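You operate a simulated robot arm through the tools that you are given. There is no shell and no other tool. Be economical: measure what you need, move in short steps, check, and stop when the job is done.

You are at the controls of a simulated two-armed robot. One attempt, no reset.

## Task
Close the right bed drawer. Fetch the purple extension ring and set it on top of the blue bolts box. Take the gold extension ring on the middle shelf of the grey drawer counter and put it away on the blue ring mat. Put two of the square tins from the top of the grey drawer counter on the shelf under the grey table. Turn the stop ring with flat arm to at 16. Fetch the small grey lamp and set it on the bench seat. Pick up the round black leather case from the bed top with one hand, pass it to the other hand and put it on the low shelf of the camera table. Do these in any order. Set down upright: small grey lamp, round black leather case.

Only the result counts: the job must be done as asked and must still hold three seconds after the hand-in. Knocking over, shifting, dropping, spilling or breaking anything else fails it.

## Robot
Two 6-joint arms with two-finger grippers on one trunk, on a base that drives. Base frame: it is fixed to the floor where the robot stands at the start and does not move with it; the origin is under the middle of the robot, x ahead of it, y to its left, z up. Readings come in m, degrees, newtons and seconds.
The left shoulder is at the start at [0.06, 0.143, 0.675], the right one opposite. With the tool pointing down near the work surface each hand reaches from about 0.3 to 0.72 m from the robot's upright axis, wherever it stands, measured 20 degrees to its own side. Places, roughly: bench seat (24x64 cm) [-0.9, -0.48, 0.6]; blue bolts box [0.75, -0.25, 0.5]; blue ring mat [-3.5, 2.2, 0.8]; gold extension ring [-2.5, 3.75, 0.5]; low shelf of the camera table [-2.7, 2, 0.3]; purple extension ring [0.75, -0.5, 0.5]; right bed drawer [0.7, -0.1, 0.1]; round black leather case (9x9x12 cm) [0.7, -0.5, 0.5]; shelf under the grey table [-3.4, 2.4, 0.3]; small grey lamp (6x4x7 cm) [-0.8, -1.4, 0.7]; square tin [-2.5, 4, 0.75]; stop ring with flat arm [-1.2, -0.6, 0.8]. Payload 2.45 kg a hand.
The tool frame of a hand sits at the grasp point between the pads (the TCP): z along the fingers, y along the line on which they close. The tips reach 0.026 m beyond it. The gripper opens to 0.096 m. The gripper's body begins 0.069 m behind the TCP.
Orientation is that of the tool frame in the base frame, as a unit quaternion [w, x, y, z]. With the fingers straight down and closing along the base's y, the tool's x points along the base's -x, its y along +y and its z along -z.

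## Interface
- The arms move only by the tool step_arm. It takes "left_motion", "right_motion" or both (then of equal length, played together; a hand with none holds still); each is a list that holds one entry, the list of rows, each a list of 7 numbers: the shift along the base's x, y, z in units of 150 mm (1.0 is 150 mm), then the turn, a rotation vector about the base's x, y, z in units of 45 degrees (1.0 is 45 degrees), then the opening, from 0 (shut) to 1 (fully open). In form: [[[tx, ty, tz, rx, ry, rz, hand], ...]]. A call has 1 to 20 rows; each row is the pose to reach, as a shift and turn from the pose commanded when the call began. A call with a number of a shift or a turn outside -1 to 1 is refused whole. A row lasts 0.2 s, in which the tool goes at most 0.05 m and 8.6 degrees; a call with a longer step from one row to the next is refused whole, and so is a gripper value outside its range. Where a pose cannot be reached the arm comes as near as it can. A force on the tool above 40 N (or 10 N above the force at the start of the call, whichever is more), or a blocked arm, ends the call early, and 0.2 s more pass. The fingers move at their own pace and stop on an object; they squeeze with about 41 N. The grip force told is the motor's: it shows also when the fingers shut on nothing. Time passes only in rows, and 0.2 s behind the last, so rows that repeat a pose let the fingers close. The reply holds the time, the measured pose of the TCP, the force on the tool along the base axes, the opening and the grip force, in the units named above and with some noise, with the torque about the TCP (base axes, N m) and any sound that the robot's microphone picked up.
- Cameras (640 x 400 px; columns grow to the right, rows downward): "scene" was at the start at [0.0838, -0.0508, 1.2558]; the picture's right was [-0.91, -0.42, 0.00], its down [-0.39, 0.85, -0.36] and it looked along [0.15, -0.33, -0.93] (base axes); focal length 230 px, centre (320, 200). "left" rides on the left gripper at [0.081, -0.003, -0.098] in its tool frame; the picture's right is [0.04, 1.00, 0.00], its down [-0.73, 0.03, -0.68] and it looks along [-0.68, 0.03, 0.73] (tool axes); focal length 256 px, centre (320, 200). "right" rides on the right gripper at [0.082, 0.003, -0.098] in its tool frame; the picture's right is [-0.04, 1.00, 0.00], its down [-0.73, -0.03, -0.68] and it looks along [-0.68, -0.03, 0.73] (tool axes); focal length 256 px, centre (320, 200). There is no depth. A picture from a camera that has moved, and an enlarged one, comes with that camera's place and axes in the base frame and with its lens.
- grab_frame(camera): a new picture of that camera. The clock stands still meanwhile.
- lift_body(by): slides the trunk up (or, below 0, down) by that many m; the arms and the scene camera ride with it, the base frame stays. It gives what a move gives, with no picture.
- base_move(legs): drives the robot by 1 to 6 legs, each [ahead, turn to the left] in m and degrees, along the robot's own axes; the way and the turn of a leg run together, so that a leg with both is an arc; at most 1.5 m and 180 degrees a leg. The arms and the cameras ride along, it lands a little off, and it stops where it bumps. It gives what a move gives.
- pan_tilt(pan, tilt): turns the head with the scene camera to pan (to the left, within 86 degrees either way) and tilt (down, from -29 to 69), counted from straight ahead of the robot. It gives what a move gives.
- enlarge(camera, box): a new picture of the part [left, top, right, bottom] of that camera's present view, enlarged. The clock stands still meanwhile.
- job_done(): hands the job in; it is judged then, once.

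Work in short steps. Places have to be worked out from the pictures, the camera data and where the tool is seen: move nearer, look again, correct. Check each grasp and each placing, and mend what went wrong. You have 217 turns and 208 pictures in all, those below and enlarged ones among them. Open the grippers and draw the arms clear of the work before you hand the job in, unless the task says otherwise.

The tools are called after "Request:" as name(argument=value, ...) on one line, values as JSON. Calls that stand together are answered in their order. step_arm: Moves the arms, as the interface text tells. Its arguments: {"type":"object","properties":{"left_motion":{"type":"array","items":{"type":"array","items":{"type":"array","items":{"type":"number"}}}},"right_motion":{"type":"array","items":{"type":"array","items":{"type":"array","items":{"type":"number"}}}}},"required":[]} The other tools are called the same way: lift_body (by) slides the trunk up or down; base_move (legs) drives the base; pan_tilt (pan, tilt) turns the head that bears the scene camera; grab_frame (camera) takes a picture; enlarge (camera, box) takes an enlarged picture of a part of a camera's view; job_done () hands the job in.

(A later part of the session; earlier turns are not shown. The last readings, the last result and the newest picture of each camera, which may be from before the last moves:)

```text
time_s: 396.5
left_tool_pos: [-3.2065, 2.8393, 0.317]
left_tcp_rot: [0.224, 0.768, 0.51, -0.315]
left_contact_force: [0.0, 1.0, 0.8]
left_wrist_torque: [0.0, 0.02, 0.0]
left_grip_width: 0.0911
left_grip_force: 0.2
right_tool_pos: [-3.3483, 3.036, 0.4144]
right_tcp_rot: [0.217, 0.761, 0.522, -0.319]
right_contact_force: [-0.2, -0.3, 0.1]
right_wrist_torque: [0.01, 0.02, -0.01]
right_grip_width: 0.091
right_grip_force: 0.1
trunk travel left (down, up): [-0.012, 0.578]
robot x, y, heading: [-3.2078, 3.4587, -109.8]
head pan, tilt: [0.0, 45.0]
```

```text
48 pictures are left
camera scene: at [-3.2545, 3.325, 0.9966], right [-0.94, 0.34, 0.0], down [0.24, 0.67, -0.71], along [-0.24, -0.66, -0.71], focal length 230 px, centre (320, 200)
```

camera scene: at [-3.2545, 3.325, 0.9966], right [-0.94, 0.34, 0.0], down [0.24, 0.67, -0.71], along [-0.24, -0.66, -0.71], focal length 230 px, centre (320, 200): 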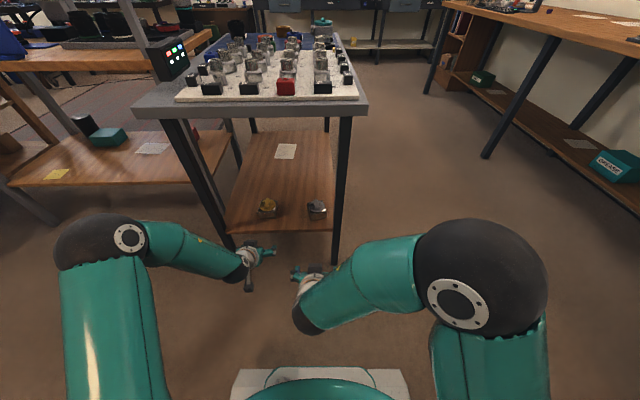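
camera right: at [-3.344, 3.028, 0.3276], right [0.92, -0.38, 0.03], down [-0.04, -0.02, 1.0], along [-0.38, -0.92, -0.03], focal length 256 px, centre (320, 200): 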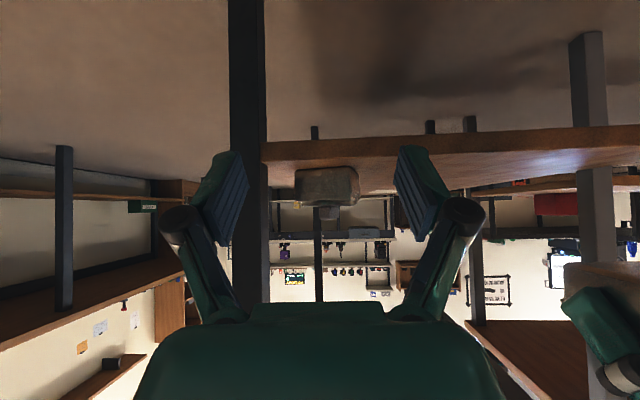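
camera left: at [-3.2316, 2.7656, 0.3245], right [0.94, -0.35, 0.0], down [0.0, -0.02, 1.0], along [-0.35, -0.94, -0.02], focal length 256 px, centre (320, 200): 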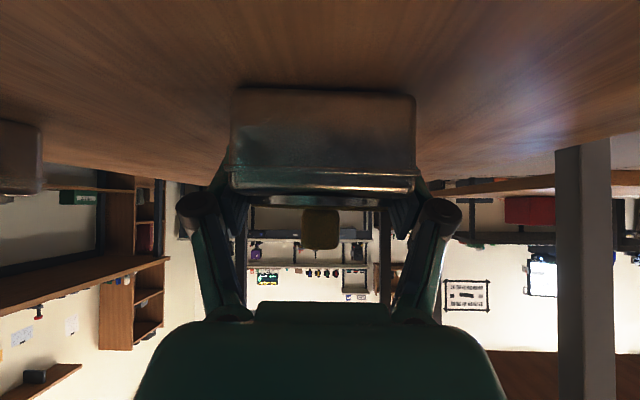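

Both tins stand on the shelf under the grey table. Raise the trunk and restore both hands to tool-down.

Request:
lift_body(by=0.3)

Request:
step_arm(left_motion=[[[0.03, 0.09, 0, 0.13, -0.05, 0, 1], [0.06, 0.18, 0, 0.27, -0.1, 0, 1], [0.1, 0.27, 0, 0.4, -0.155, 0, 1], [0.13, 0.36, 0, 0.54, -0.21, 0, 1], [0.16, 0.45, 0, 0.675, -0.26, 0, 1], [0.2, 0.54, 0, 0.81, -0.31, 0, 1], [0.23, 0.63, 0, 0.946, -0.363, 0, 1]]], right_motion=[[[-0.13, 0.05, 0, 0.13, -0.05, 0, 1], [-0.26, 0.1, 0, 0.27, -0.1, 0, 1], [-0.4, 0.14, 0, 0.4, -0.155, 0, 1], [-0.53, 0.19, 0, 0.54, -0.21, 0, 1], [-0.66, 0.24, 0, 0.675, -0.26, 0, 1], [-0.8, 0.28, 0, 0.81, -0.31, 0, 1], [-0.93, 0.33, 0, 0.946, -0.363, 0, 1]]])

Request:
base_move(legs=[[0.05, -45], [0.05, -43]])

```text
time_s: 399.5
left_tool_pos: [-3.2064, 2.8386, 0.6173]
left_tcp_rot: [0.224, 0.768, 0.51, -0.315]
left_contact_force: [0.3, -0.2, 0.0]
left_wrist_torque: [0.02, 0.04, 0.0]
left_grip_width: 0.0914
left_grip_force: 0.1
right_tool_pos: [-3.3483, 3.0359, 0.7143]
right_tcp_rot: [0.218, 0.761, 0.521, -0.319]
right_contact_force: [0.9, -0.2, 0.4]
right_wrist_torque: [-0.02, -0.04, 0.04]
right_grip_width: 0.0909
right_grip_force: 0.1
trunk travel left (down, up): [-0.312, 0.278]
robot x, y, heading: [-3.2065, 3.4573, -109.9]
head pan, tilt: [0.0, 45.0]
```

```text
time_s: 401.1
left_tool_pos: [-3.1722, 2.9336, 0.6174]
left_tcp_rot: [-0.002, 0.833, 0.553, 0.002]
left_contact_force: [0.8, 0.4, 0.2]
left_wrist_torque: [0.02, -0.01, -0.02]
left_grip_width: 0.0962
left_grip_force: 0.1
right_tool_pos: [-3.4871, 3.0846, 0.7129]
right_tcp_rot: [-0.001, 0.824, 0.566, 0.003]
right_contact_force: [-0.3, -0.4, -0.2]
right_wrist_torque: [0.0, -0.01, 0.0]
right_grip_width: 0.0961
right_grip_force: 0.0
trunk travel left (down, up): [-0.312, 0.278]
robot x, y, heading: [-3.2055, 3.4591, -109.8]
head pan, tilt: [0.0, 45.0]
```

```text
time_s: 405.4
left_tool_pos: [-3.7773, 3.2494, 0.6197]
left_tcp_rot: [0.0, 0.997, -0.071, 0.002]
left_contact_force: [-1.1, -0.9, -1.0]
left_wrist_torque: [0.09, -0.01, 0.03]
left_grip_width: 0.096
left_grip_force: 0.0
right_tool_pos: [-3.7096, 3.5922, 0.7152]
right_tcp_rot: [-0.002, 0.998, -0.057, 0.001]
right_contact_force: [-0.6, -1.1, 1.0]
right_wrist_torque: [0.04, -0.01, 0.02]
right_grip_width: 0.096
right_grip_force: 0.1
trunk travel left (down, up): [-0.312, 0.278]
robot x, y, heading: [-3.2781, 3.3574, 172.7]
head pan, tilt: [0.0, 45.0]
stopped in leg 2: the robot was blocked; the commanded pose is now the measured one
```

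Request:
base_move(legs=[[0.52, 0], [0.02, 40]])

Request:
base_move(legs=[[0.02, 39], [1.0, 0], [1.0, 0]])

```text
time_s: 410.6
left_tool_pos: [-4.1227, 3.0113, 0.6184]
left_tcp_rot: [0.0, 0.96, 0.279, 0.002]
left_contact_force: [0.3, -0.5, 0.6]
left_wrist_torque: [0.02, 0.0, 0.0]
left_grip_width: 0.096
left_grip_force: 0.0
right_tool_pos: [-4.2934, 3.3151, 0.715]
right_tcp_rot: [-0.001, 0.956, 0.294, 0.001]
right_contact_force: [0.3, -0.5, -0.1]
right_wrist_torque: [-0.03, -0.03, 0.01]
right_grip_width: 0.0958
right_grip_force: 0.1
trunk travel left (down, up): [-0.312, 0.278]
robot x, y, heading: [-3.8349, 3.4428, -146.6]
head pan, tilt: [0.0, 45.0]
```

```text
time_s: 422.9
left_tool_pos: [-4.4815, 1.0031, 0.6177]
left_tcp_rot: [-0.001, 0.82, 0.573, 0.002]
left_contact_force: [-0.5, -0.6, -1.0]
left_wrist_torque: [0.01, 0.0, 0.0]
left_grip_width: 0.0962
left_grip_force: 0.0
right_tool_pos: [-4.8026, 1.1394, 0.7154]
right_tcp_rot: [-0.002, 0.811, 0.585, 0.002]
right_contact_force: [-0.3, -0.1, -0.3]
right_wrist_torque: [-0.02, -0.02, 0.01]
right_grip_width: 0.096
right_grip_force: 0.1
trunk travel left (down, up): [-0.312, 0.278]
robot x, y, heading: [-4.5126, 1.5203, -109.5]
head pan, tilt: [0.0, 45.0]
```

Request:
base_move(legs=[[0.02, 45]])

Request:
base_move(legs=[[0.02, 46], [1.4, 0], [1.4, 0]])

Request:
pan_tilt(pan=-35, tilt=25)

Request:
grab_frame(camera="scene")

```text
time_s: 425.6
left_tool_pos: [-4.1265, 1.1534, 0.6201]
left_tcp_rot: [-0.001, 0.542, 0.84, 0.001]
left_contact_force: [-0.1, -0.6, 0.1]
left_wrist_torque: [-0.01, 0.02, 0.02]
left_grip_width: 0.0959
left_grip_force: 0.1
right_tool_pos: [-4.453, 1.0273, 0.7166]
right_tcp_rot: [-0.002, 0.529, 0.848, 0.001]
right_contact_force: [0.6, -0.6, 0.1]
right_wrist_torque: [0.01, 0.01, 0.01]
right_grip_width: 0.0961
right_grip_force: 0.0
trunk travel left (down, up): [-0.312, 0.278]
robot x, y, heading: [-4.5423, 1.486, -65.2]
head pan, tilt: [0.0, 45.0]
```

```text
time_s: 441.9
left_tool_pos: [-1.322, 0.5978, 0.6204]
left_tcp_rot: [-0.001, 0.172, 0.985, 0.001]
left_contact_force: [-0.3, 0.9, 0.2]
left_wrist_torque: [0.03, -0.02, 0.02]
left_grip_width: 0.096
left_grip_force: 0.1
right_tool_pos: [-1.4574, 0.2762, 0.7167]
right_tcp_rot: [-0.002, 0.157, 0.988, 0.0]
right_contact_force: [-0.2, 0.1, -0.1]
right_wrist_torque: [0.0, 0.01, 0.01]
right_grip_width: 0.0959
right_grip_force: 0.0
trunk travel left (down, up): [-0.312, 0.278]
robot x, y, heading: [-1.8522, 0.5301, -19.2]
head pan, tilt: [0.0, 45.0]
```

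```text
time_s: 442.9
left_tool_pos: [-1.3228, 0.5974, 0.6203]
left_tcp_rot: [-0.001, 0.171, 0.985, 0.001]
left_contact_force: [-0.9, -0.2, 0.0]
left_wrist_torque: [0.0, 0.02, 0.02]
left_grip_width: 0.0959
left_grip_force: 0.0
right_tool_pos: [-1.4575, 0.2758, 0.7177]
right_tcp_rot: [-0.003, 0.157, 0.988, 0.0]
right_contact_force: [-0.3, -0.7, 0.0]
right_wrist_torque: [-0.04, 0.0, -0.02]
right_grip_width: 0.0959
right_grip_force: 0.0
trunk travel left (down, up): [-0.312, 0.278]
robot x, y, heading: [-1.8542, 0.5288, -19.4]
head pan, tilt: [-35.0, 25.0]
```

```text
47 pictures are left
camera scene: at [-1.7417, 0.4361, 1.3272], right [-0.81, -0.58, 0.0], down [-0.25, 0.34, -0.91], along [0.53, -0.73, -0.42], focal length 230 px, centre (320, 200)
```

scene: 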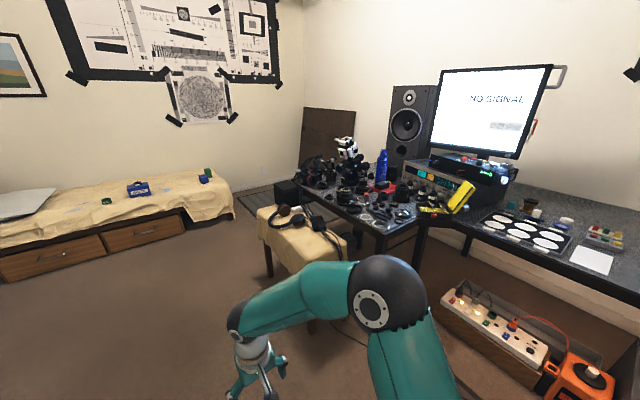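

Zoom on the bench and the optics table.

Request:
enlarge(camera="scene", box=[240, 130, 490, 290])

```text
2.50 times, centred on (365, 210) of scene
camera zoom: at [-1.7417, 0.4361, 1.3272], right [-0.81, -0.58, 0.0], down [-0.25, 0.34, -0.91], along [0.53, -0.73, -0.42], focal length 575 px, centre (208, 175)
```

zoom: 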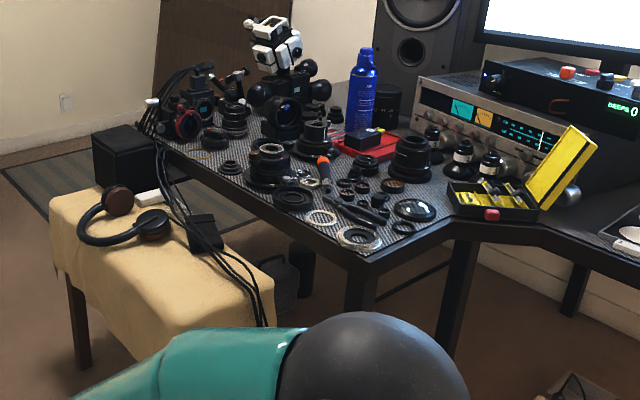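

The lens with the flat arm is near (-1.25,-0.57) on the optics table behind the bench. Raise the left hand, drive ahead and turn right to face the table.

Request:
step_arm(left_motion=[[[0, 0, 0.25, 0, 0, 0, 1], [0, 0, 0.5, 0, 0, 0, 1], [0, 0, 0.75, 0, 0, 0, 1], [0, 0, 1, 0, 0, 0, 1]]])

Request:
base_move(legs=[[0.5, 0], [0.03, -40], [0.03, -30]])

Request:
pan_tilt(pan=10, tilt=35)

Request:
grab_frame(camera="scene")

```text
time_s: 443.9
left_tool_pos: [-1.3259, 0.5979, 0.7694]
left_tcp_rot: [-0.001, 0.172, 0.985, 0.001]
left_contact_force: [-0.6, -0.5, 0.4]
left_wrist_torque: [0.0, 0.0, 0.0]
left_grip_width: 0.0958
left_grip_force: 0.1
right_tool_pos: [-1.4582, 0.2761, 0.7164]
right_tcp_rot: [-0.002, 0.156, 0.988, -0.001]
right_contact_force: [0.4, -0.1, 0.3]
right_wrist_torque: [0.01, 0.01, 0.0]
right_grip_width: 0.0962
right_grip_force: 0.0
trunk travel left (down, up): [-0.312, 0.278]
robot x, y, heading: [-1.854, 0.5349, -19.4]
head pan, tilt: [-35.0, 25.0]
```

```text
time_s: 450.6
left_tool_pos: [-1.096, -0.1589, 0.7703]
left_tcp_rot: [-0.001, 0.705, 0.709, 0.002]
left_contact_force: [-0.1, -0.5, -0.6]
left_wrist_torque: [0.02, 0.0, 0.01]
left_grip_width: 0.0961
left_grip_force: 0.0
right_tool_pos: [-1.4464, -0.1455, 0.7171]
right_tcp_rot: [-0.002, 0.693, 0.721, 0.001]
right_contact_force: [-0.2, 0.2, 0.4]
right_wrist_torque: [0.0, -0.02, 0.03]
right_grip_width: 0.0965
right_grip_force: 0.0
trunk travel left (down, up): [-0.312, 0.278]
robot x, y, heading: [-1.2923, 0.3133, -88.5]
head pan, tilt: [-35.0, 25.0]
```

```text
time_s: 451.8
left_tool_pos: [-1.0975, -0.1583, 0.7709]
left_tcp_rot: [-0.001, 0.705, 0.709, 0.002]
left_contact_force: [-0.5, 0.5, -0.4]
left_wrist_torque: [0.03, -0.02, -0.01]
left_grip_width: 0.096
left_grip_force: 0.2
right_tool_pos: [-1.4452, -0.1452, 0.7171]
right_tcp_rot: [-0.002, 0.694, 0.72, 0.001]
right_contact_force: [-0.5, -0.3, 0.3]
right_wrist_torque: [0.03, -0.02, 0.03]
right_grip_width: 0.0962
right_grip_force: 0.1
trunk travel left (down, up): [-0.312, 0.278]
robot x, y, heading: [-1.2938, 0.3158, -88.8]
head pan, tilt: [10.0, 35.0]
```

```text
45 pictures are left
camera scene: at [-1.2734, 0.167, 1.3115], right [-0.98, -0.19, 0.0], down [-0.11, 0.56, -0.82], along [0.16, -0.8, -0.57], focal length 230 px, centre (320, 200)
```

scene: 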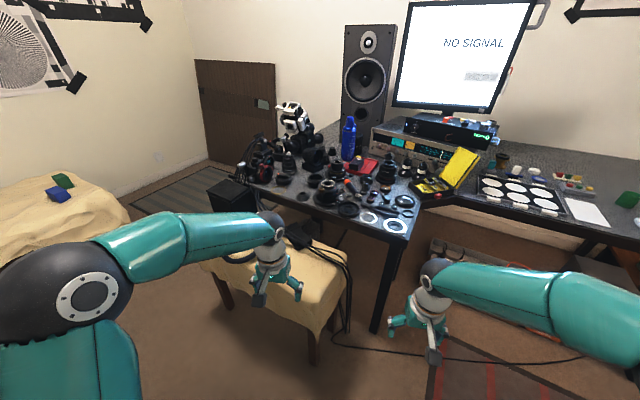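

Zoom on the optics.

Request:
enlarge(camera="scene", box=[285, 150, 405, 225])

Request:
enlarge(camera="scene", box=[230, 95, 350, 195])

```text
5.33 times, centred on (345, 188) of scene
camera zoom: at [-1.2734, 0.167, 1.3115], right [-0.98, -0.19, 0.0], down [-0.11, 0.56, -0.82], along [0.16, -0.8, -0.57], focal length 1227 px, centre (187, 267)
```

zoom: 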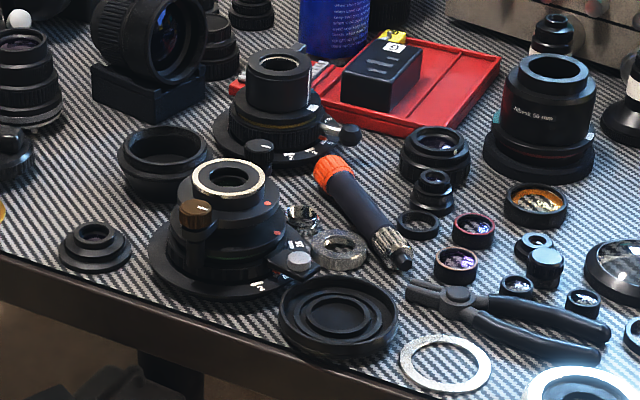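

```text
4.00 times, centred on (290, 145) of scene
camera zoom: at [-1.2734, 0.167, 1.3115], right [-0.98, -0.19, 0.0], down [-0.11, 0.56, -0.82], along [0.16, -0.8, -0.57], focal length 920 px, centre (440, 420)
```

zoom: 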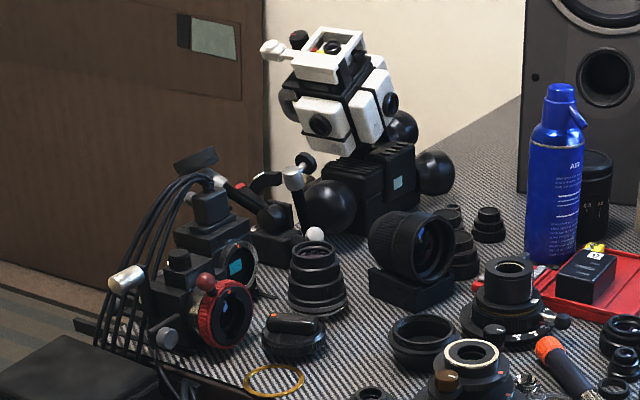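

Two lenses with control rings; the front one (≈(-1.153,-0.575)) matches. Raise the trunk, drive nearer, and look with the left hand camera.

Request:
lift_body(by=0.27)

Request:
base_move(legs=[[0.22, 0]])

Request:
pan_tilt(pan=10, tilt=45)

Request:
enlarge(camera="scene", box=[270, 150, 390, 225])

Request:
grab_frame(camera="left")

```text
time_s: 454.5
left_tool_pos: [-1.0952, -0.1591, 1.0404]
left_tcp_rot: [-0.001, 0.705, 0.709, 0.002]
left_contact_force: [0.0, 0.1, 0.7]
left_wrist_torque: [-0.01, 0.01, 0.0]
left_grip_width: 0.0961
left_grip_force: 0.0
right_tool_pos: [-1.446, -0.1452, 0.9875]
right_tcp_rot: [-0.002, 0.694, 0.72, 0.001]
right_contact_force: [-1.1, -0.3, 0.8]
right_wrist_torque: [0.04, -0.03, 0.02]
right_grip_width: 0.0961
right_grip_force: 0.0
trunk travel left (down, up): [-0.582, 0.008]
robot x, y, heading: [-1.2919, 0.3133, -88.9]
head pan, tilt: [10.0, 35.0]
```

```text
time_s: 456.2
left_tool_pos: [-1.0922, -0.3788, 1.0388]
left_tcp_rot: [-0.001, 0.706, 0.708, 0.003]
left_contact_force: [-0.3, 0.5, -0.6]
left_wrist_torque: [0.04, 0.01, -0.03]
left_grip_width: 0.0961
left_grip_force: 0.0
right_tool_pos: [-1.4416, -0.3643, 0.9865]
right_tcp_rot: [-0.003, 0.695, 0.719, 0.001]
right_contact_force: [-0.8, -0.8, 0.0]
right_wrist_torque: [0.01, 0.02, -0.04]
right_grip_width: 0.096
right_grip_force: 0.1
trunk travel left (down, up): [-0.582, 0.008]
robot x, y, heading: [-1.2824, 0.0935, -88.5]
head pan, tilt: [10.0, 35.0]
```

```text
time_s: 456.9
left_tool_pos: [-1.0934, -0.3778, 1.0414]
left_tcp_rot: [0.0, 0.705, 0.709, 0.002]
left_contact_force: [0.0, 0.1, -0.5]
left_wrist_torque: [-0.02, 0.02, -0.01]
left_grip_width: 0.0963
left_grip_force: 0.1
right_tool_pos: [-1.4417, -0.3638, 0.9876]
right_tcp_rot: [-0.002, 0.694, 0.72, 0.0]
right_contact_force: [0.2, 0.9, -0.5]
right_wrist_torque: [-0.04, 0.02, -0.03]
right_grip_width: 0.0962
right_grip_force: 0.0
trunk travel left (down, up): [-0.582, 0.008]
robot x, y, heading: [-1.2848, 0.0958, -88.7]
head pan, tilt: [10.0, 45.0]
```

```text
5.33 times, centred on (330, 188) of scene
camera zoom: at [-1.2698, -0.0444, 1.5668], right [-0.98, -0.19, 0.0], down [-0.14, 0.69, -0.71], along [0.14, -0.69, -0.71], focal length 1227 px, centre (267, 267)
```

zoom: 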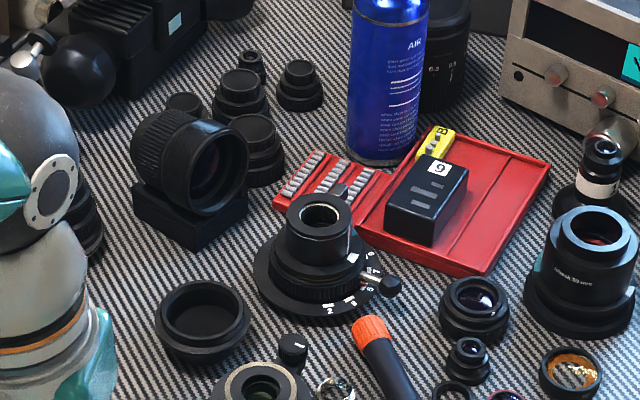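

```text
41 pictures are left
camera left: at [-1.0976, -0.2961, 1.1393], right [1.0, 0.04, 0.0], down [0.03, -0.74, 0.68], along [0.03, -0.68, -0.74], focal length 256 px, centre (320, 200)
```

left: 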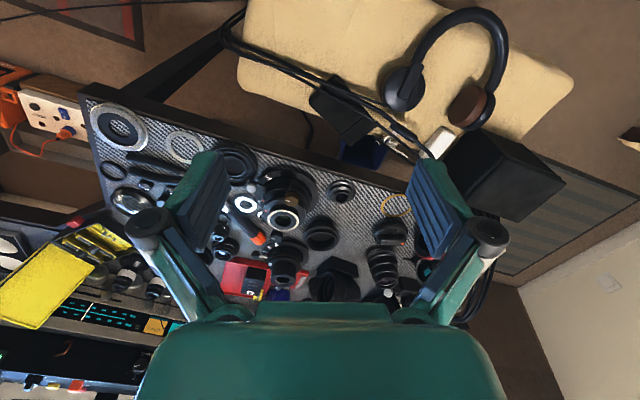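

Request:
enlarge(camera="scene", box=[285, 205, 365, 255])

Request:
enlarge(camera="left", box=[220, 140, 340, 300])

```text
8.00 times, centred on (325, 230) of scene
camera zoom: at [-1.2698, -0.0444, 1.5668], right [-0.98, -0.19, 0.0], down [-0.14, 0.69, -0.71], along [0.14, -0.69, -0.71], focal length 1840 px, centre (280, -40)
```

zoom: 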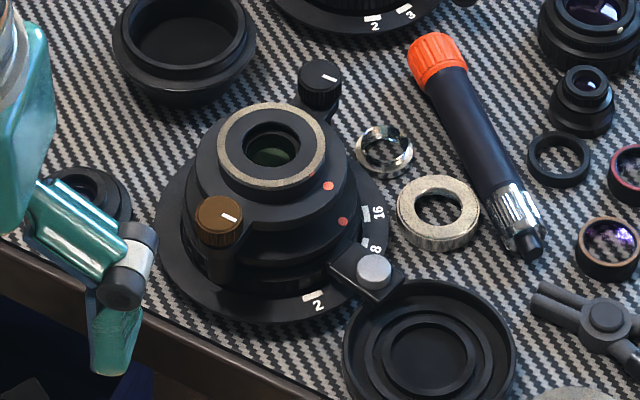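

```text
2.50 times, centred on (280, 220) of left
camera zoom: at [-1.0976, -0.2961, 1.1393], right [1.0, 0.04, 0.0], down [0.03, -0.74, 0.68], along [0.03, -0.68, -0.74], focal length 640 px, centre (420, 150)
```

zoom: 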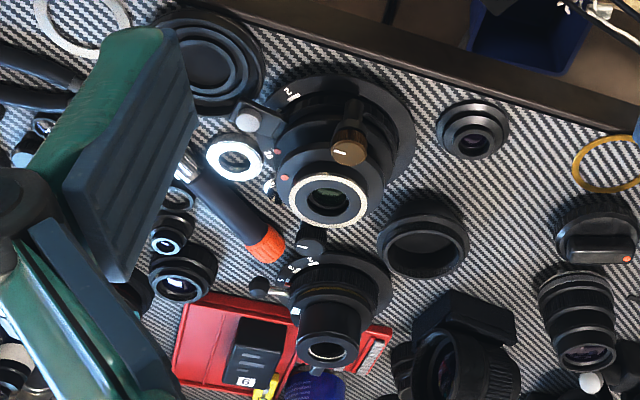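

The front lens's ring has a flat arm (grey button) now between 2 and 8; scale centre ≈(-1.1475,-0.628), button ≈(-1.206,-0.593,0.79), mark 16 at ≈203°. I will push the button around with the closed left fingertips. First go above the start point with a 15° pitch.

Request:
step_arm(left_motion=[[[-0.08, -0.17, 0, -0.08, 0, 0, 0.5], [-0.16, -0.34, 0, -0.16, 0, 0, 0], [-0.24, -0.5, -0.1, -0.25, 0, 0, 0], [-0.32, -0.66, -0.2, -0.333, 0, 0, 0]]])

Request:
step_arm(left_motion=[[[-0.08, -0.16, -0.15, 0, 0, 0, 0], [-0.16, -0.32, -0.3, 0, 0, 0, 0], [-0.24, -0.48, -0.45, 0, 0, 0, 0], [-0.32, -0.63, -0.65, 0, 0, 0, 0]]])

Request:
enlarge(camera="scene", box=[285, 205, 365, 255])

Request:
grab_frame(camera="left")

```text
time_s: 457.9
left_tool_pos: [-1.1414, -0.4817, 1.0099]
left_tcp_rot: [0.091, 0.699, 0.703, -0.091]
left_contact_force: [0.1, 0.5, -0.2]
left_wrist_torque: [0.01, 0.01, 0.03]
left_grip_width: 0.0
left_grip_force: 28.8
right_tool_pos: [-1.4415, -0.3636, 0.9867]
right_tcp_rot: [-0.002, 0.694, 0.72, 0.002]
right_contact_force: [0.0, -0.2, 0.3]
right_wrist_torque: [0.0, 0.01, 0.01]
right_grip_width: 0.0958
right_grip_force: 0.0
trunk travel left (down, up): [-0.582, 0.008]
robot x, y, heading: [-1.2841, 0.0932, -88.9]
head pan, tilt: [10.0, 45.0]
```

```text
time_s: 458.9
left_tool_pos: [-1.1902, -0.5744, 0.9124]
left_tcp_rot: [0.092, 0.7, 0.703, -0.091]
left_contact_force: [0.2, -0.2, 0.0]
left_wrist_torque: [0.02, -0.01, 0.01]
left_grip_width: 0.0
left_grip_force: 28.5
right_tool_pos: [-1.4412, -0.3644, 0.9871]
right_tcp_rot: [-0.003, 0.694, 0.72, 0.001]
right_contact_force: [-0.4, -0.2, -0.1]
right_wrist_torque: [0.02, 0.01, 0.03]
right_grip_width: 0.0958
right_grip_force: 0.1
trunk travel left (down, up): [-0.582, 0.008]
robot x, y, heading: [-1.2864, 0.0965, -88.7]
head pan, tilt: [10.0, 45.0]
```

```text
8.00 times, centred on (325, 230) of scene
camera zoom: at [-1.27, -0.0464, 1.5665], right [-0.98, -0.19, 0.0], down [-0.14, 0.69, -0.71], along [0.14, -0.69, -0.71], focal length 1840 px, centre (280, -40)
```

zoom: 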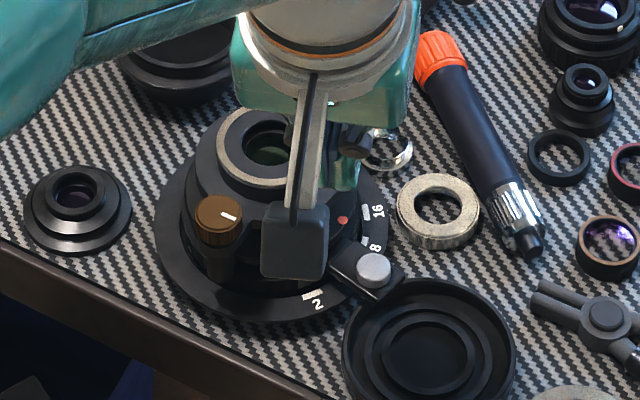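

```text
37 pictures are left
camera left: at [-1.1947, -0.47, 0.9866], right [1.0, 0.04, -0.01], down [0.03, -0.54, 0.84], along [0.03, -0.84, -0.54], focal length 256 px, centre (320, 200)
```

left: 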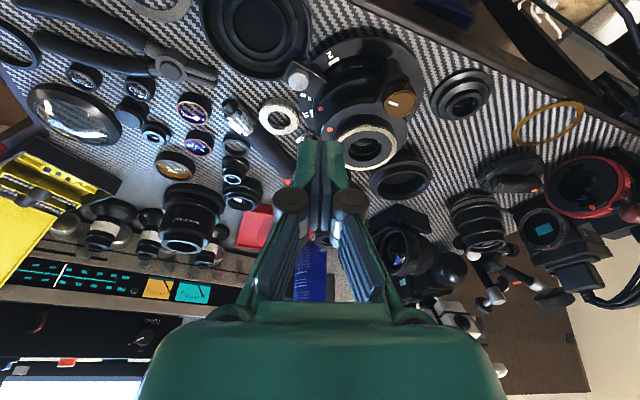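

Positions confirmed. Step back 1.5 cm and lower the closed tips beside the arm to z≈0.802.

Request:
step_arm(left_motion=[[[0.028, 0.1, -0.15, 0, 0, 0, 0], [0.028, 0.1, -0.35, 0, 0, 0, 0], [0.028, 0.1, -0.55, 0, 0, 0, 0], [0.028, 0.1, -0.733, 0, 0, 0, 0]]])

Request:
enlarge(camera="left", box=[240, 20, 400, 220])

```text
time_s: 459.9
left_tool_pos: [-1.1859, -0.5581, 0.8045]
left_tcp_rot: [0.091, 0.7, 0.702, -0.091]
left_contact_force: [-0.6, -0.2, -0.1]
left_wrist_torque: [0.01, -0.04, -0.01]
left_grip_width: 0.0002
left_grip_force: 29.1
right_tool_pos: [-1.4426, -0.364, 0.9877]
right_tcp_rot: [-0.002, 0.694, 0.72, 0.001]
right_contact_force: [0.4, -0.7, -0.4]
right_wrist_torque: [0.0, 0.05, 0.01]
right_grip_width: 0.0962
right_grip_force: 0.0
trunk travel left (down, up): [-0.582, 0.008]
robot x, y, heading: [-1.2879, 0.0958, -88.5]
head pan, tilt: [10.0, 45.0]
```

```text
2.00 times, centred on (320, 120) of left
camera zoom: at [-1.1897, -0.453, 0.8783], right [1.0, 0.04, -0.01], down [0.03, -0.54, 0.84], along [0.03, -0.84, -0.54], focal length 512 px, centre (320, 360)
```

zoom: 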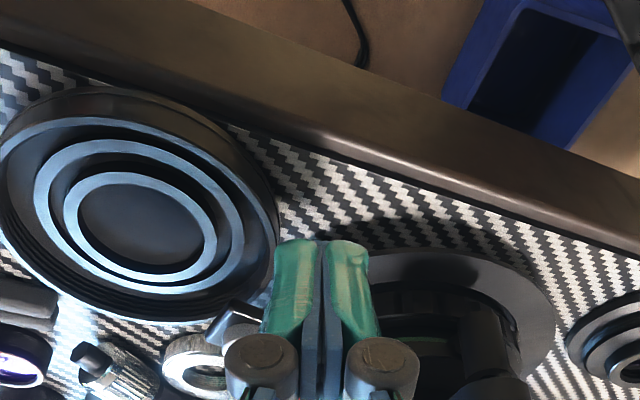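

Push along the arc to about 177° tip angle, then check.

Request:
step_arm(left_motion=[[[-0.03, -0.04, -0.03, 0, 0, 0, 0], [-0.075, -0.11, -0.03, 0, 0, 0, 0], [-0.123, -0.173, -0.03, 0, 0, 0, 0], [-0.16, -0.243, -0.03, 0, 0, 0, 0], [-0.185, -0.318, -0.03, 0, 0, 0, 0], [-0.196, -0.396, -0.03, 0, 0, 0, 0]]])

Request:
enlarge(camera="scene", box=[285, 205, 365, 255])

```text
time_s: 461.3
left_tool_pos: [-1.2135, -0.6159, 0.7985]
left_tcp_rot: [0.092, 0.7, 0.702, -0.091]
left_contact_force: [1.0, 4.5, -0.2]
left_wrist_torque: [0.1, 0.0, -0.02]
left_grip_width: 0.0003
left_grip_force: 28.2
right_tool_pos: [-1.4419, -0.3631, 0.9869]
right_tcp_rot: [-0.002, 0.694, 0.72, 0.0]
right_contact_force: [0.7, 0.1, 0.2]
right_wrist_torque: [0.0, 0.0, 0.01]
right_grip_width: 0.0961
right_grip_force: 0.0
trunk travel left (down, up): [-0.582, 0.008]
robot x, y, heading: [-1.2889, 0.0941, -88.9]
head pan, tilt: [10.0, 45.0]
```

```text
8.00 times, centred on (325, 230) of scene
camera zoom: at [-1.2697, -0.0446, 1.5667], right [-0.98, -0.19, 0.0], down [-0.14, 0.69, -0.71], along [0.14, -0.69, -0.71], focal length 1840 px, centre (280, -40)
```

zoom: 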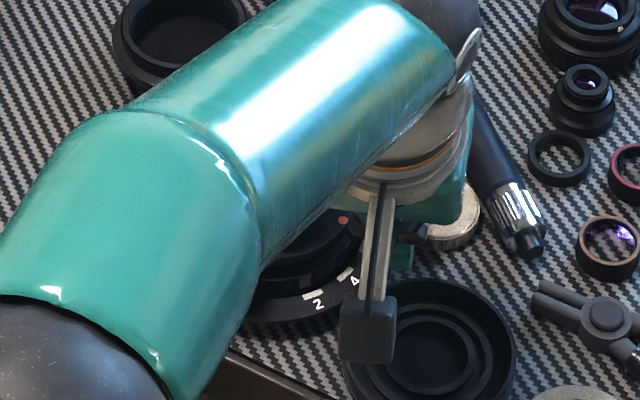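

The arm moves (4 is now uncovered). Look with the left camera.

Request:
enlarge(camera="left", box=[220, 60, 420, 210])

```text
2.67 times, centred on (320, 135) of left
camera zoom: at [-1.2195, -0.5114, 0.8731], right [1.0, 0.04, -0.01], down [0.03, -0.54, 0.84], along [0.03, -0.84, -0.54], focal length 683 px, centre (320, 373)
```

zoom: 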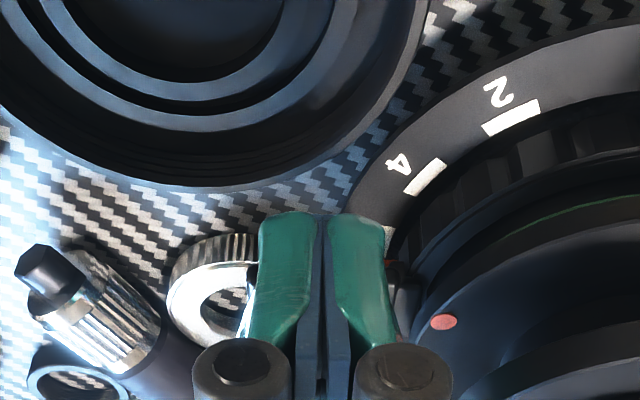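

Marks 2, 4, 8, 16 are ~26° apart, the arm started at 4, so it needs ~51° in all; about 9–10° remain. Push 1 cm more, then rise and back to look.

Request:
step_arm(left_motion=[[[-0.005, -0.035, 0, 0, 0, 0, 0], [-0.01, -0.065, 0, 0, 0, 0, 0], [-0.01, -0.065, 0, 0, 0, 0, 0], [-0.01, 0.0, 0, 0, 0, 0, 0], [-0.01, 0.05, 0.2, 0, 0, 0, 0], [0.0, 0.2, 0.5, 0, 0, 0, 0], [0.2, 0.45, 0.7, 0, 0, 0, 0], [0.4, 0.7, 0.8, 0, 0, 0, 0]]])

Request:
enlarge(camera="scene", box=[285, 205, 365, 255])

```text
refused: row 6 steps farther than a row can; nothing moved
```

```text
8.00 times, centred on (325, 230) of scene
camera zoom: at [-1.2697, -0.0446, 1.5667], right [-0.98, -0.19, 0.0], down [-0.14, 0.69, -0.71], along [0.14, -0.69, -0.71], focal length 1840 px, centre (280, -40)
```

zoom: 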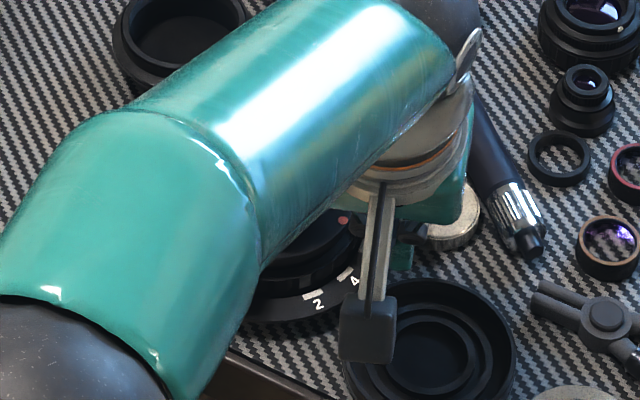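

Row too long; use smaller steps.

Request:
step_arm(left_motion=[[[-0.005, -0.035, 0, 0, 0, 0, 0], [-0.01, -0.065, 0, 0, 0, 0, 0], [-0.01, -0.065, 0, 0, 0, 0, 0], [-0.01, 0.0, 0, 0, 0, 0, 0], [-0.01, 0.03, 0.2, 0, 0, 0, 0], [0.0, 0.1, 0.45, 0, 0, 0, 0], [0.15, 0.25, 0.6, 0, 0, 0, 0], [0.35, 0.45, 0.7, 0, 0, 0, 0], [0.5, 0.7, 0.8, 0, 0, 0, 0]]])

Request:
enlarge(camera="scene", box=[285, 205, 365, 255])

```text
time_s: 463.3
left_tool_pos: [-1.1407, -0.5112, 0.9183]
left_tcp_rot: [0.093, 0.7, 0.703, -0.092]
left_contact_force: [0.3, 0.2, -0.7]
left_wrist_torque: [-0.04, -0.02, -0.01]
left_grip_width: 0.0
left_grip_force: 27.8
left hand out of reach, approached as far as the arm can: row 2, 3
right_tool_pos: [-1.4408, -0.3619, 0.9894]
right_tcp_rot: [-0.002, 0.695, 0.719, -0.001]
right_contact_force: [-0.5, 1.0, -0.8]
right_wrist_torque: [-0.02, 0.0, 0.02]
right_grip_width: 0.0964
right_grip_force: 0.1
trunk travel left (down, up): [-0.582, 0.008]
robot x, y, heading: [-1.2911, 0.0982, -88.8]
head pan, tilt: [10.0, 45.0]
```

```text
8.00 times, centred on (325, 230) of scene
camera zoom: at [-1.2694, -0.0435, 1.5668], right [-0.98, -0.19, 0.0], down [-0.14, 0.69, -0.71], along [0.14, -0.69, -0.71], focal length 1840 px, centre (280, -40)
```

zoom: 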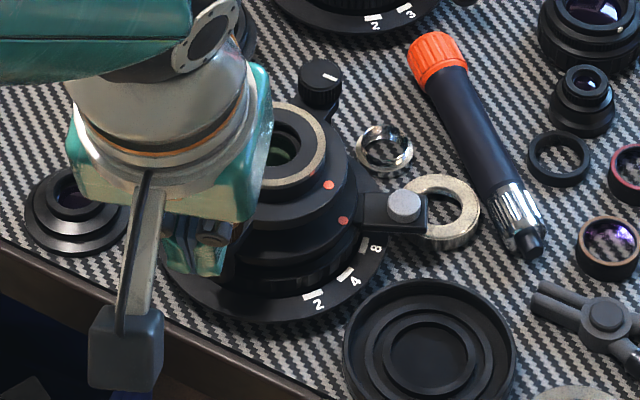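

With knob height 0.775 the arm is now at ≈193°, 16 is at ≈204°. I re-approach with 10° more pitch for reach and push ~1.2 cm further.

Request:
step_arm(left_motion=[[[-0.13, -0.15, 0, -0.06, 0, 0, 0], [-0.26, -0.3, 0, -0.12, 0, 0, 0], [-0.4, -0.45, 0, -0.18, 0, 0, 0], [-0.525, -0.58, 0, -0.222, 0, 0, 0]]])

Request:
step_arm(left_motion=[[[0, 0, -0.25, 0, 0, 0, 0], [0, 0, -0.5, 0, 0, 0, 0], [0, 0, -0.7, 0, 0, 0, 0], [0, 0, -0.82, 0, 0, 0, 0], [0, -0.07, -0.82, 0, 0, 0, 0], [0, -0.13, -0.82, 0, 0, 0, 0], [0, -0.19, -0.82, 0, 0, 0, 0], [0, -0.19, -0.82, 0, 0, 0, 0]]])

Request:
enlarge(camera="left", box=[220, 60, 420, 210])

```text
time_s: 464.3
left_tool_pos: [-1.2192, -0.5979, 0.9186]
left_tcp_rot: [0.152, 0.689, 0.693, -0.151]
left_contact_force: [-0.1, 0.6, -0.8]
left_wrist_torque: [0.04, 0.0, 0.0]
left_grip_width: 0.0
left_grip_force: 28.4
right_tool_pos: [-1.4406, -0.3631, 0.9865]
right_tcp_rot: [-0.002, 0.695, 0.719, 0.001]
right_contact_force: [0.2, -0.8, 0.0]
right_wrist_torque: [0.02, -0.02, 0.0]
right_grip_width: 0.0959
right_grip_force: 0.1
trunk travel left (down, up): [-0.582, 0.008]
robot x, y, heading: [-1.2869, 0.096, -88.9]
head pan, tilt: [10.0, 45.0]
```

```text
time_s: 466.1
left_tool_pos: [-1.2184, -0.6264, 0.7962]
left_tcp_rot: [0.152, 0.69, 0.691, -0.151]
left_contact_force: [0.3, 1.7, -1.9]
left_wrist_torque: [0.05, 0.0, 0.02]
left_grip_width: 0.0062
left_grip_force: 28.9
right_tool_pos: [-1.4409, -0.3643, 0.9873]
right_tcp_rot: [-0.002, 0.694, 0.72, 0.001]
right_contact_force: [0.2, 0.7, 0.3]
right_wrist_torque: [-0.01, -0.03, 0.0]
right_grip_width: 0.0963
right_grip_force: 0.0
trunk travel left (down, up): [-0.582, 0.008]
robot x, y, heading: [-1.2853, 0.0942, -88.8]
head pan, tilt: [10.0, 45.0]
```

```text
2.67 times, centred on (320, 135) of left
camera zoom: at [-1.2239, -0.5108, 0.851], right [1.0, 0.04, -0.02], down [0.03, -0.38, 0.92], along [0.03, -0.92, -0.38], focal length 683 px, centre (320, 373)
```

zoom: 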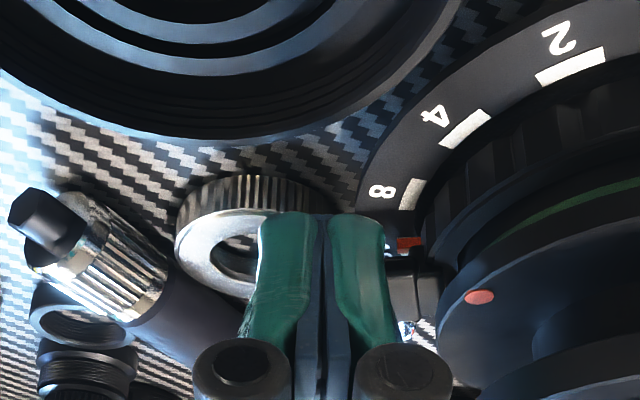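

Rise and move aside to check the arm's place.

Request:
step_arm(left_motion=[[[0, 0.06, 0, 0, 0, 0, 0], [0, 0.08, 0.2, 0, 0, 0, 0], [0, 0.1, 0.45, 0, 0, 0, 0], [0.15, 0.25, 0.6, 0, 0, 0, 0], [0.35, 0.45, 0.7, 0, 0, 0, 0], [0.55, 0.65, 0.8, 0, 0, 0, 0], [0.75, 0.85, 0.85, 0, 0, 0, 0]]])

Request:
enlarge(camera="scene", box=[305, 213, 345, 238])

```text
time_s: 467.7
left_tool_pos: [-1.1056, -0.4969, 0.9252]
left_tcp_rot: [0.152, 0.689, 0.692, -0.152]
left_contact_force: [-0.2, -0.6, -0.4]
left_wrist_torque: [0.05, -0.01, -0.01]
left_grip_width: 0.0
left_grip_force: 28.3
right_tool_pos: [-1.441, -0.3629, 0.987]
right_tcp_rot: [-0.002, 0.694, 0.72, 0.0]
right_contact_force: [-0.2, 0.6, -0.5]
right_wrist_torque: [0.02, -0.03, 0.0]
right_grip_width: 0.0962
right_grip_force: 0.1
trunk travel left (down, up): [-0.582, 0.008]
robot x, y, heading: [-1.2879, 0.0978, -88.5]
head pan, tilt: [10.0, 45.0]
```

```text
16.00 times, centred on (325, 226) of scene
camera zoom: at [-1.2692, -0.0438, 1.5668], right [-0.98, -0.19, 0.0], down [-0.14, 0.69, -0.71], along [0.14, -0.69, -0.71], focal length 3680 px, centre (240, -208)
```

zoom: 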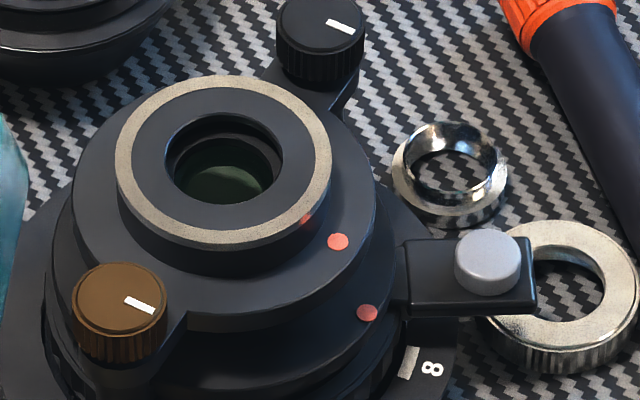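

Nearly there: arm at ≈200°, mark 16 ≈203–205°. Check from the left camera.

Request:
enlarge(camera="left", box=[200, 60, 320, 160])

```text
4.00 times, centred on (260, 110) of left
camera zoom: at [-1.1102, -0.3818, 0.9802], right [1.0, 0.04, -0.02], down [0.03, -0.38, 0.92], along [0.03, -0.92, -0.38], focal length 1024 px, centre (560, 560)
```

zoom: 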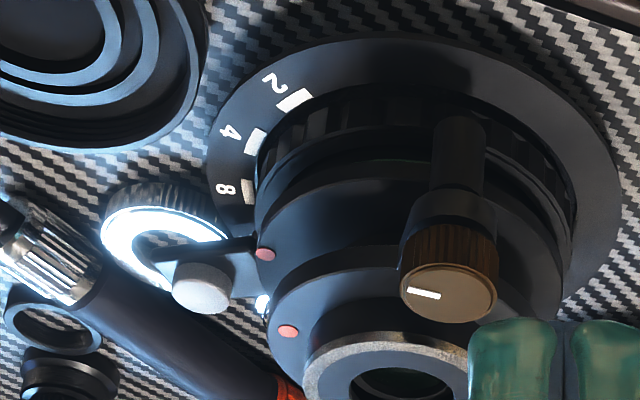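

About 4–5° remain. Repeat the push, ending 5.5 mm further.

Request:
step_arm(left_motion=[[[-0.17, -0.15, 0, 0, 0, 0, 0], [-0.34, -0.3, 0, 0, 0, 0, 0], [-0.51, -0.46, 0, 0, 0, 0, 0], [-0.68, -0.62, 0, 0, 0, 0, 0], [-0.76, -0.693, 0, 0, 0, 0, 0]]])

Request:
step_arm(left_motion=[[[0, 0, -0.25, 0, 0, 0, 0], [0, 0, -0.5, 0, 0, 0, 0], [0, 0, -0.75, 0, 0, 0, 0], [0, 0, -0.86, 0, 0, 0, 0], [0, -0.07, -0.86, 0, 0, 0, 0], [0, -0.14, -0.86, 0, 0, 0, 0], [0, -0.18, -0.86, 0, 0, 0, 0], [0, -0.207, -0.86, 0, 0, 0, 0], [0, -0.207, -0.86, 0, 0, 0, 0]]])

Request:
step_arm(left_motion=[[[0, 0.06, 0, 0, 0, 0, 0], [0, 0.08, 0.2, 0, 0, 0, 0], [0, 0.1, 0.45, 0, 0, 0, 0], [0.15, 0.25, 0.6, 0, 0, 0, 0], [0.35, 0.45, 0.7, 0, 0, 0, 0], [0.55, 0.65, 0.8, 0, 0, 0, 0], [0.75, 0.85, 0.85, 0, 0, 0, 0]]])

Request:
enlarge(camera="left", box=[200, 60, 320, 160])

Request:
enlarge(camera="scene", box=[305, 213, 345, 238])

```text
time_s: 468.9
left_tool_pos: [-1.2202, -0.6033, 0.9224]
left_tcp_rot: [0.152, 0.689, 0.693, -0.15]
left_contact_force: [1.3, 1.1, -0.9]
left_wrist_torque: [0.0, 0.02, 0.02]
left_grip_width: 0.0
left_grip_force: 29.1
right_tool_pos: [-1.4418, -0.3629, 0.9863]
right_tcp_rot: [-0.003, 0.694, 0.72, 0.001]
right_contact_force: [-0.1, -0.1, 0.1]
right_wrist_torque: [-0.05, -0.01, 0.0]
right_grip_width: 0.096
right_grip_force: 0.1
trunk travel left (down, up): [-0.582, 0.008]
robot x, y, heading: [-1.2876, 0.0953, -88.5]
head pan, tilt: [10.0, 45.0]
```

```text
time_s: 470.9
left_tool_pos: [-1.2189, -0.6337, 0.7937]
left_tcp_rot: [0.152, 0.689, 0.692, -0.153]
left_contact_force: [0.5, 0.6, 0.7]
left_wrist_torque: [0.04, -0.08, 0.06]
left_grip_width: 0.0
left_grip_force: 28.6
right_tool_pos: [-1.4417, -0.3624, 0.9885]
right_tcp_rot: [-0.003, 0.694, 0.72, 0.001]
right_contact_force: [0.0, 0.1, -1.0]
right_wrist_torque: [-0.02, -0.04, -0.04]
right_grip_width: 0.096
right_grip_force: 0.0
trunk travel left (down, up): [-0.582, 0.008]
robot x, y, heading: [-1.2886, 0.099, -88.6]
head pan, tilt: [10.0, 45.0]
```

```text
time_s: 472.5
left_tool_pos: [-1.1082, -0.5037, 0.9218]
left_tcp_rot: [0.152, 0.689, 0.692, -0.153]
left_contact_force: [0.5, -0.6, 0.0]
left_wrist_torque: [0.0, 0.05, 0.02]
left_grip_width: 0.0
left_grip_force: 28.4
right_tool_pos: [-1.4411, -0.3635, 0.9895]
right_tcp_rot: [-0.001, 0.694, 0.72, 0.001]
right_contact_force: [-0.2, -0.2, 0.4]
right_wrist_torque: [0.03, 0.03, -0.01]
right_grip_width: 0.096
right_grip_force: 0.1
trunk travel left (down, up): [-0.582, 0.008]
robot x, y, heading: [-1.2902, 0.0944, -88.8]
head pan, tilt: [10.0, 45.0]
```

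```text
4.00 times, centred on (260, 110) of left
camera zoom: at [-1.1119, -0.389, 0.9759], right [1.0, 0.04, -0.02], down [0.03, -0.38, 0.92], along [0.03, -0.92, -0.38], focal length 1024 px, centre (560, 560)
```

zoom: 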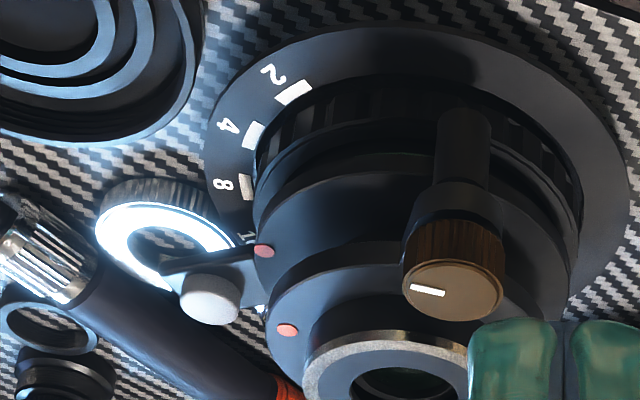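

```text
16.00 times, centred on (325, 226) of scene
camera zoom: at [-1.2691, -0.0439, 1.5667], right [-0.98, -0.19, 0.0], down [-0.14, 0.69, -0.71], along [0.14, -0.69, -0.71], focal length 3680 px, centre (240, -208)
```

zoom: 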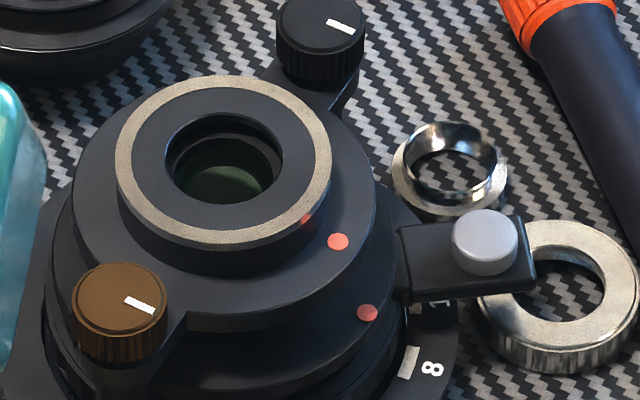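

The arm now sits on 16 (within ~1–2° by both views). Next the lamp: look toward the rear-left of the table.

Request:
step_arm(left_motion=[[[0, 0.2, 0.2, 0.08, 0, 0, 0], [0.0, 0.4, 0.4, 0.2, 0, 0, 0], [0.0, 0.6, 0.6, 0.35, 0, 0, 0.5], [0.0, 0.8, 0.75, 0.555, 0, 0, 1]]])

Request:
pan_tilt(pan=22, tilt=35)

Request:
enlarge(camera="scene", box=[220, 110, 420, 235])

```text
refused: row 4 steps farther than a row can; nothing moved
```

```text
time_s: 473.2
left_tool_pos: [-1.1082, -0.5054, 0.92]
left_tcp_rot: [0.152, 0.689, 0.693, -0.151]
left_contact_force: [-0.7, -0.3, -0.2]
left_wrist_torque: [0.01, 0.03, -0.01]
left_grip_width: 0.0001
left_grip_force: 28.4
right_tool_pos: [-1.4408, -0.3634, 0.9881]
right_tcp_rot: [-0.002, 0.695, 0.719, 0.001]
right_contact_force: [0.6, 0.0, 0.5]
right_wrist_torque: [0.03, -0.02, 0.05]
right_grip_width: 0.0961
right_grip_force: 0.1
trunk travel left (down, up): [-0.582, 0.008]
robot x, y, heading: [-1.2859, 0.0988, -89.1]
head pan, tilt: [22.0, 35.0]
```

```text
3.20 times, centred on (320, 172) of scene
camera zoom: at [-1.2508, -0.0462, 1.5814], right [-0.92, -0.39, 0.0], down [-0.23, 0.53, -0.82], along [0.32, -0.75, -0.57], focal length 736 px, centre (320, 288)
```

zoom: 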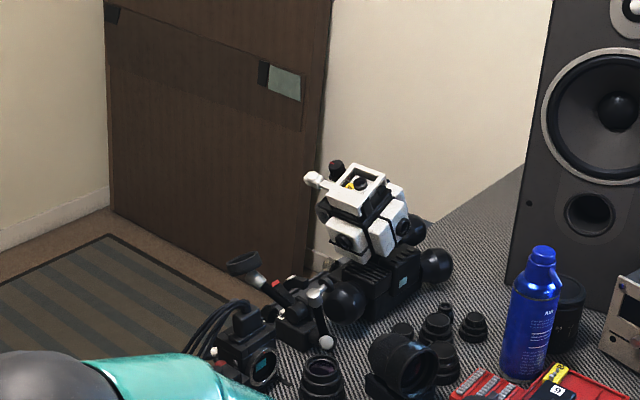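

Lamp isn't visible from here; it should be near (-0.8,-1.4), hidden behind the white rig. I'll go round the bench's left end to view and reach it from the table's left side.

Request:
base_move(legs=[[-0.3, 0], [0.0, 40], [0, 31]])

Request:
step_arm(left_motion=[[[0, 0, 0.1, 0.12, 0, 0, 0.5], [0, 0, 0.2, 0.25, 0, 0, 1], [0.0, 0, 0.3, 0.4, 0, 0, 1], [0, 0, 0.3, 0.5, 0, 0, 1]]])

Request:
base_move(legs=[[0.7, 0], [0.6, 0]])

Request:
base_move(legs=[[0.02, -40], [0.02, -35]])

```text
time_s: 478.3
left_tool_pos: [-0.7144, 0.1465, 0.921]
left_tcp_rot: [0.201, 0.333, 0.918, -0.075]
left_contact_force: [0.2, -0.3, -0.8]
left_wrist_torque: [-0.06, -0.02, -0.04]
left_grip_width: 0.0001
left_grip_force: 28.4
right_tool_pos: [-1.0382, -0.0175, 0.9893]
right_tcp_rot: [-0.001, 0.326, 0.945, -0.001]
right_contact_force: [0.9, 0.4, -0.6]
right_wrist_torque: [-0.03, 0.05, 0.0]
right_grip_width: 0.0961
right_grip_force: 0.0
trunk travel left (down, up): [-0.582, 0.008]
robot x, y, heading: [-1.3207, 0.3709, -38.2]
head pan, tilt: [22.0, 35.0]
stopped in leg 3: the robot was blocked; the commanded pose is now the measured one
```

```text
time_s: 479.3
left_tool_pos: [-0.7176, 0.1429, 0.9667]
left_tcp_rot: [0.131, 0.367, 0.915, 0.108]
left_contact_force: [0.5, -0.3, -0.4]
left_wrist_torque: [0.02, -0.01, 0.03]
left_grip_width: 0.0963
left_grip_force: 0.0
right_tool_pos: [-1.0405, -0.019, 0.9893]
right_tcp_rot: [-0.003, 0.327, 0.945, 0.0]
right_contact_force: [0.2, -0.4, 0.2]
right_wrist_torque: [-0.02, -0.02, 0.04]
right_grip_width: 0.0961
right_grip_force: 0.1
trunk travel left (down, up): [-0.582, 0.008]
robot x, y, heading: [-1.3202, 0.3651, -38.3]
head pan, tilt: [22.0, 35.0]
```

```text
time_s: 484.3
left_tool_pos: [-0.1038, -0.3551, 0.9674]
left_tcp_rot: [0.135, 0.379, 0.91, 0.104]
left_contact_force: [0.2, 0.7, -0.4]
left_wrist_torque: [0.01, 0.04, 0.01]
left_grip_width: 0.096
left_grip_force: 0.1
right_tool_pos: [-0.4307, -0.5092, 0.9892]
right_tcp_rot: [-0.003, 0.34, 0.941, 0.0]
right_contact_force: [0.7, 0.1, 0.8]
right_wrist_torque: [0.01, -0.01, 0.02]
right_grip_width: 0.096
right_grip_force: 0.1
trunk travel left (down, up): [-0.582, 0.008]
robot x, y, heading: [-0.6945, -0.1134, -40.8]
head pan, tilt: [22.0, 35.0]
stopped in leg 2: the robot was blocked; the commanded pose is now the measured one
```

```text
time_s: 488.4
left_tool_pos: [-0.7148, -0.7652, 0.9696]
left_tcp_rot: [0.172, 0.835, 0.523, 0.009]
left_contact_force: [-1.7, 0.0, -0.7]
left_wrist_torque: [-0.08, -0.04, 0.05]
left_grip_width: 0.0959
left_grip_force: 0.1
right_tool_pos: [-0.9675, -0.5069, 0.9902]
right_tcp_rot: [0.0, 0.82, 0.572, 0.002]
right_contact_force: [-0.5, -0.3, -0.4]
right_wrist_torque: [0.01, -0.07, 0.0]
right_grip_width: 0.0958
right_grip_force: 0.1
trunk travel left (down, up): [-0.582, 0.008]
robot x, y, heading: [-0.6275, -0.1454, -109.6]
head pan, tilt: [22.0, 35.0]
stopped in leg 2: the robot was blocked; the commanded pose is now the measured one
```

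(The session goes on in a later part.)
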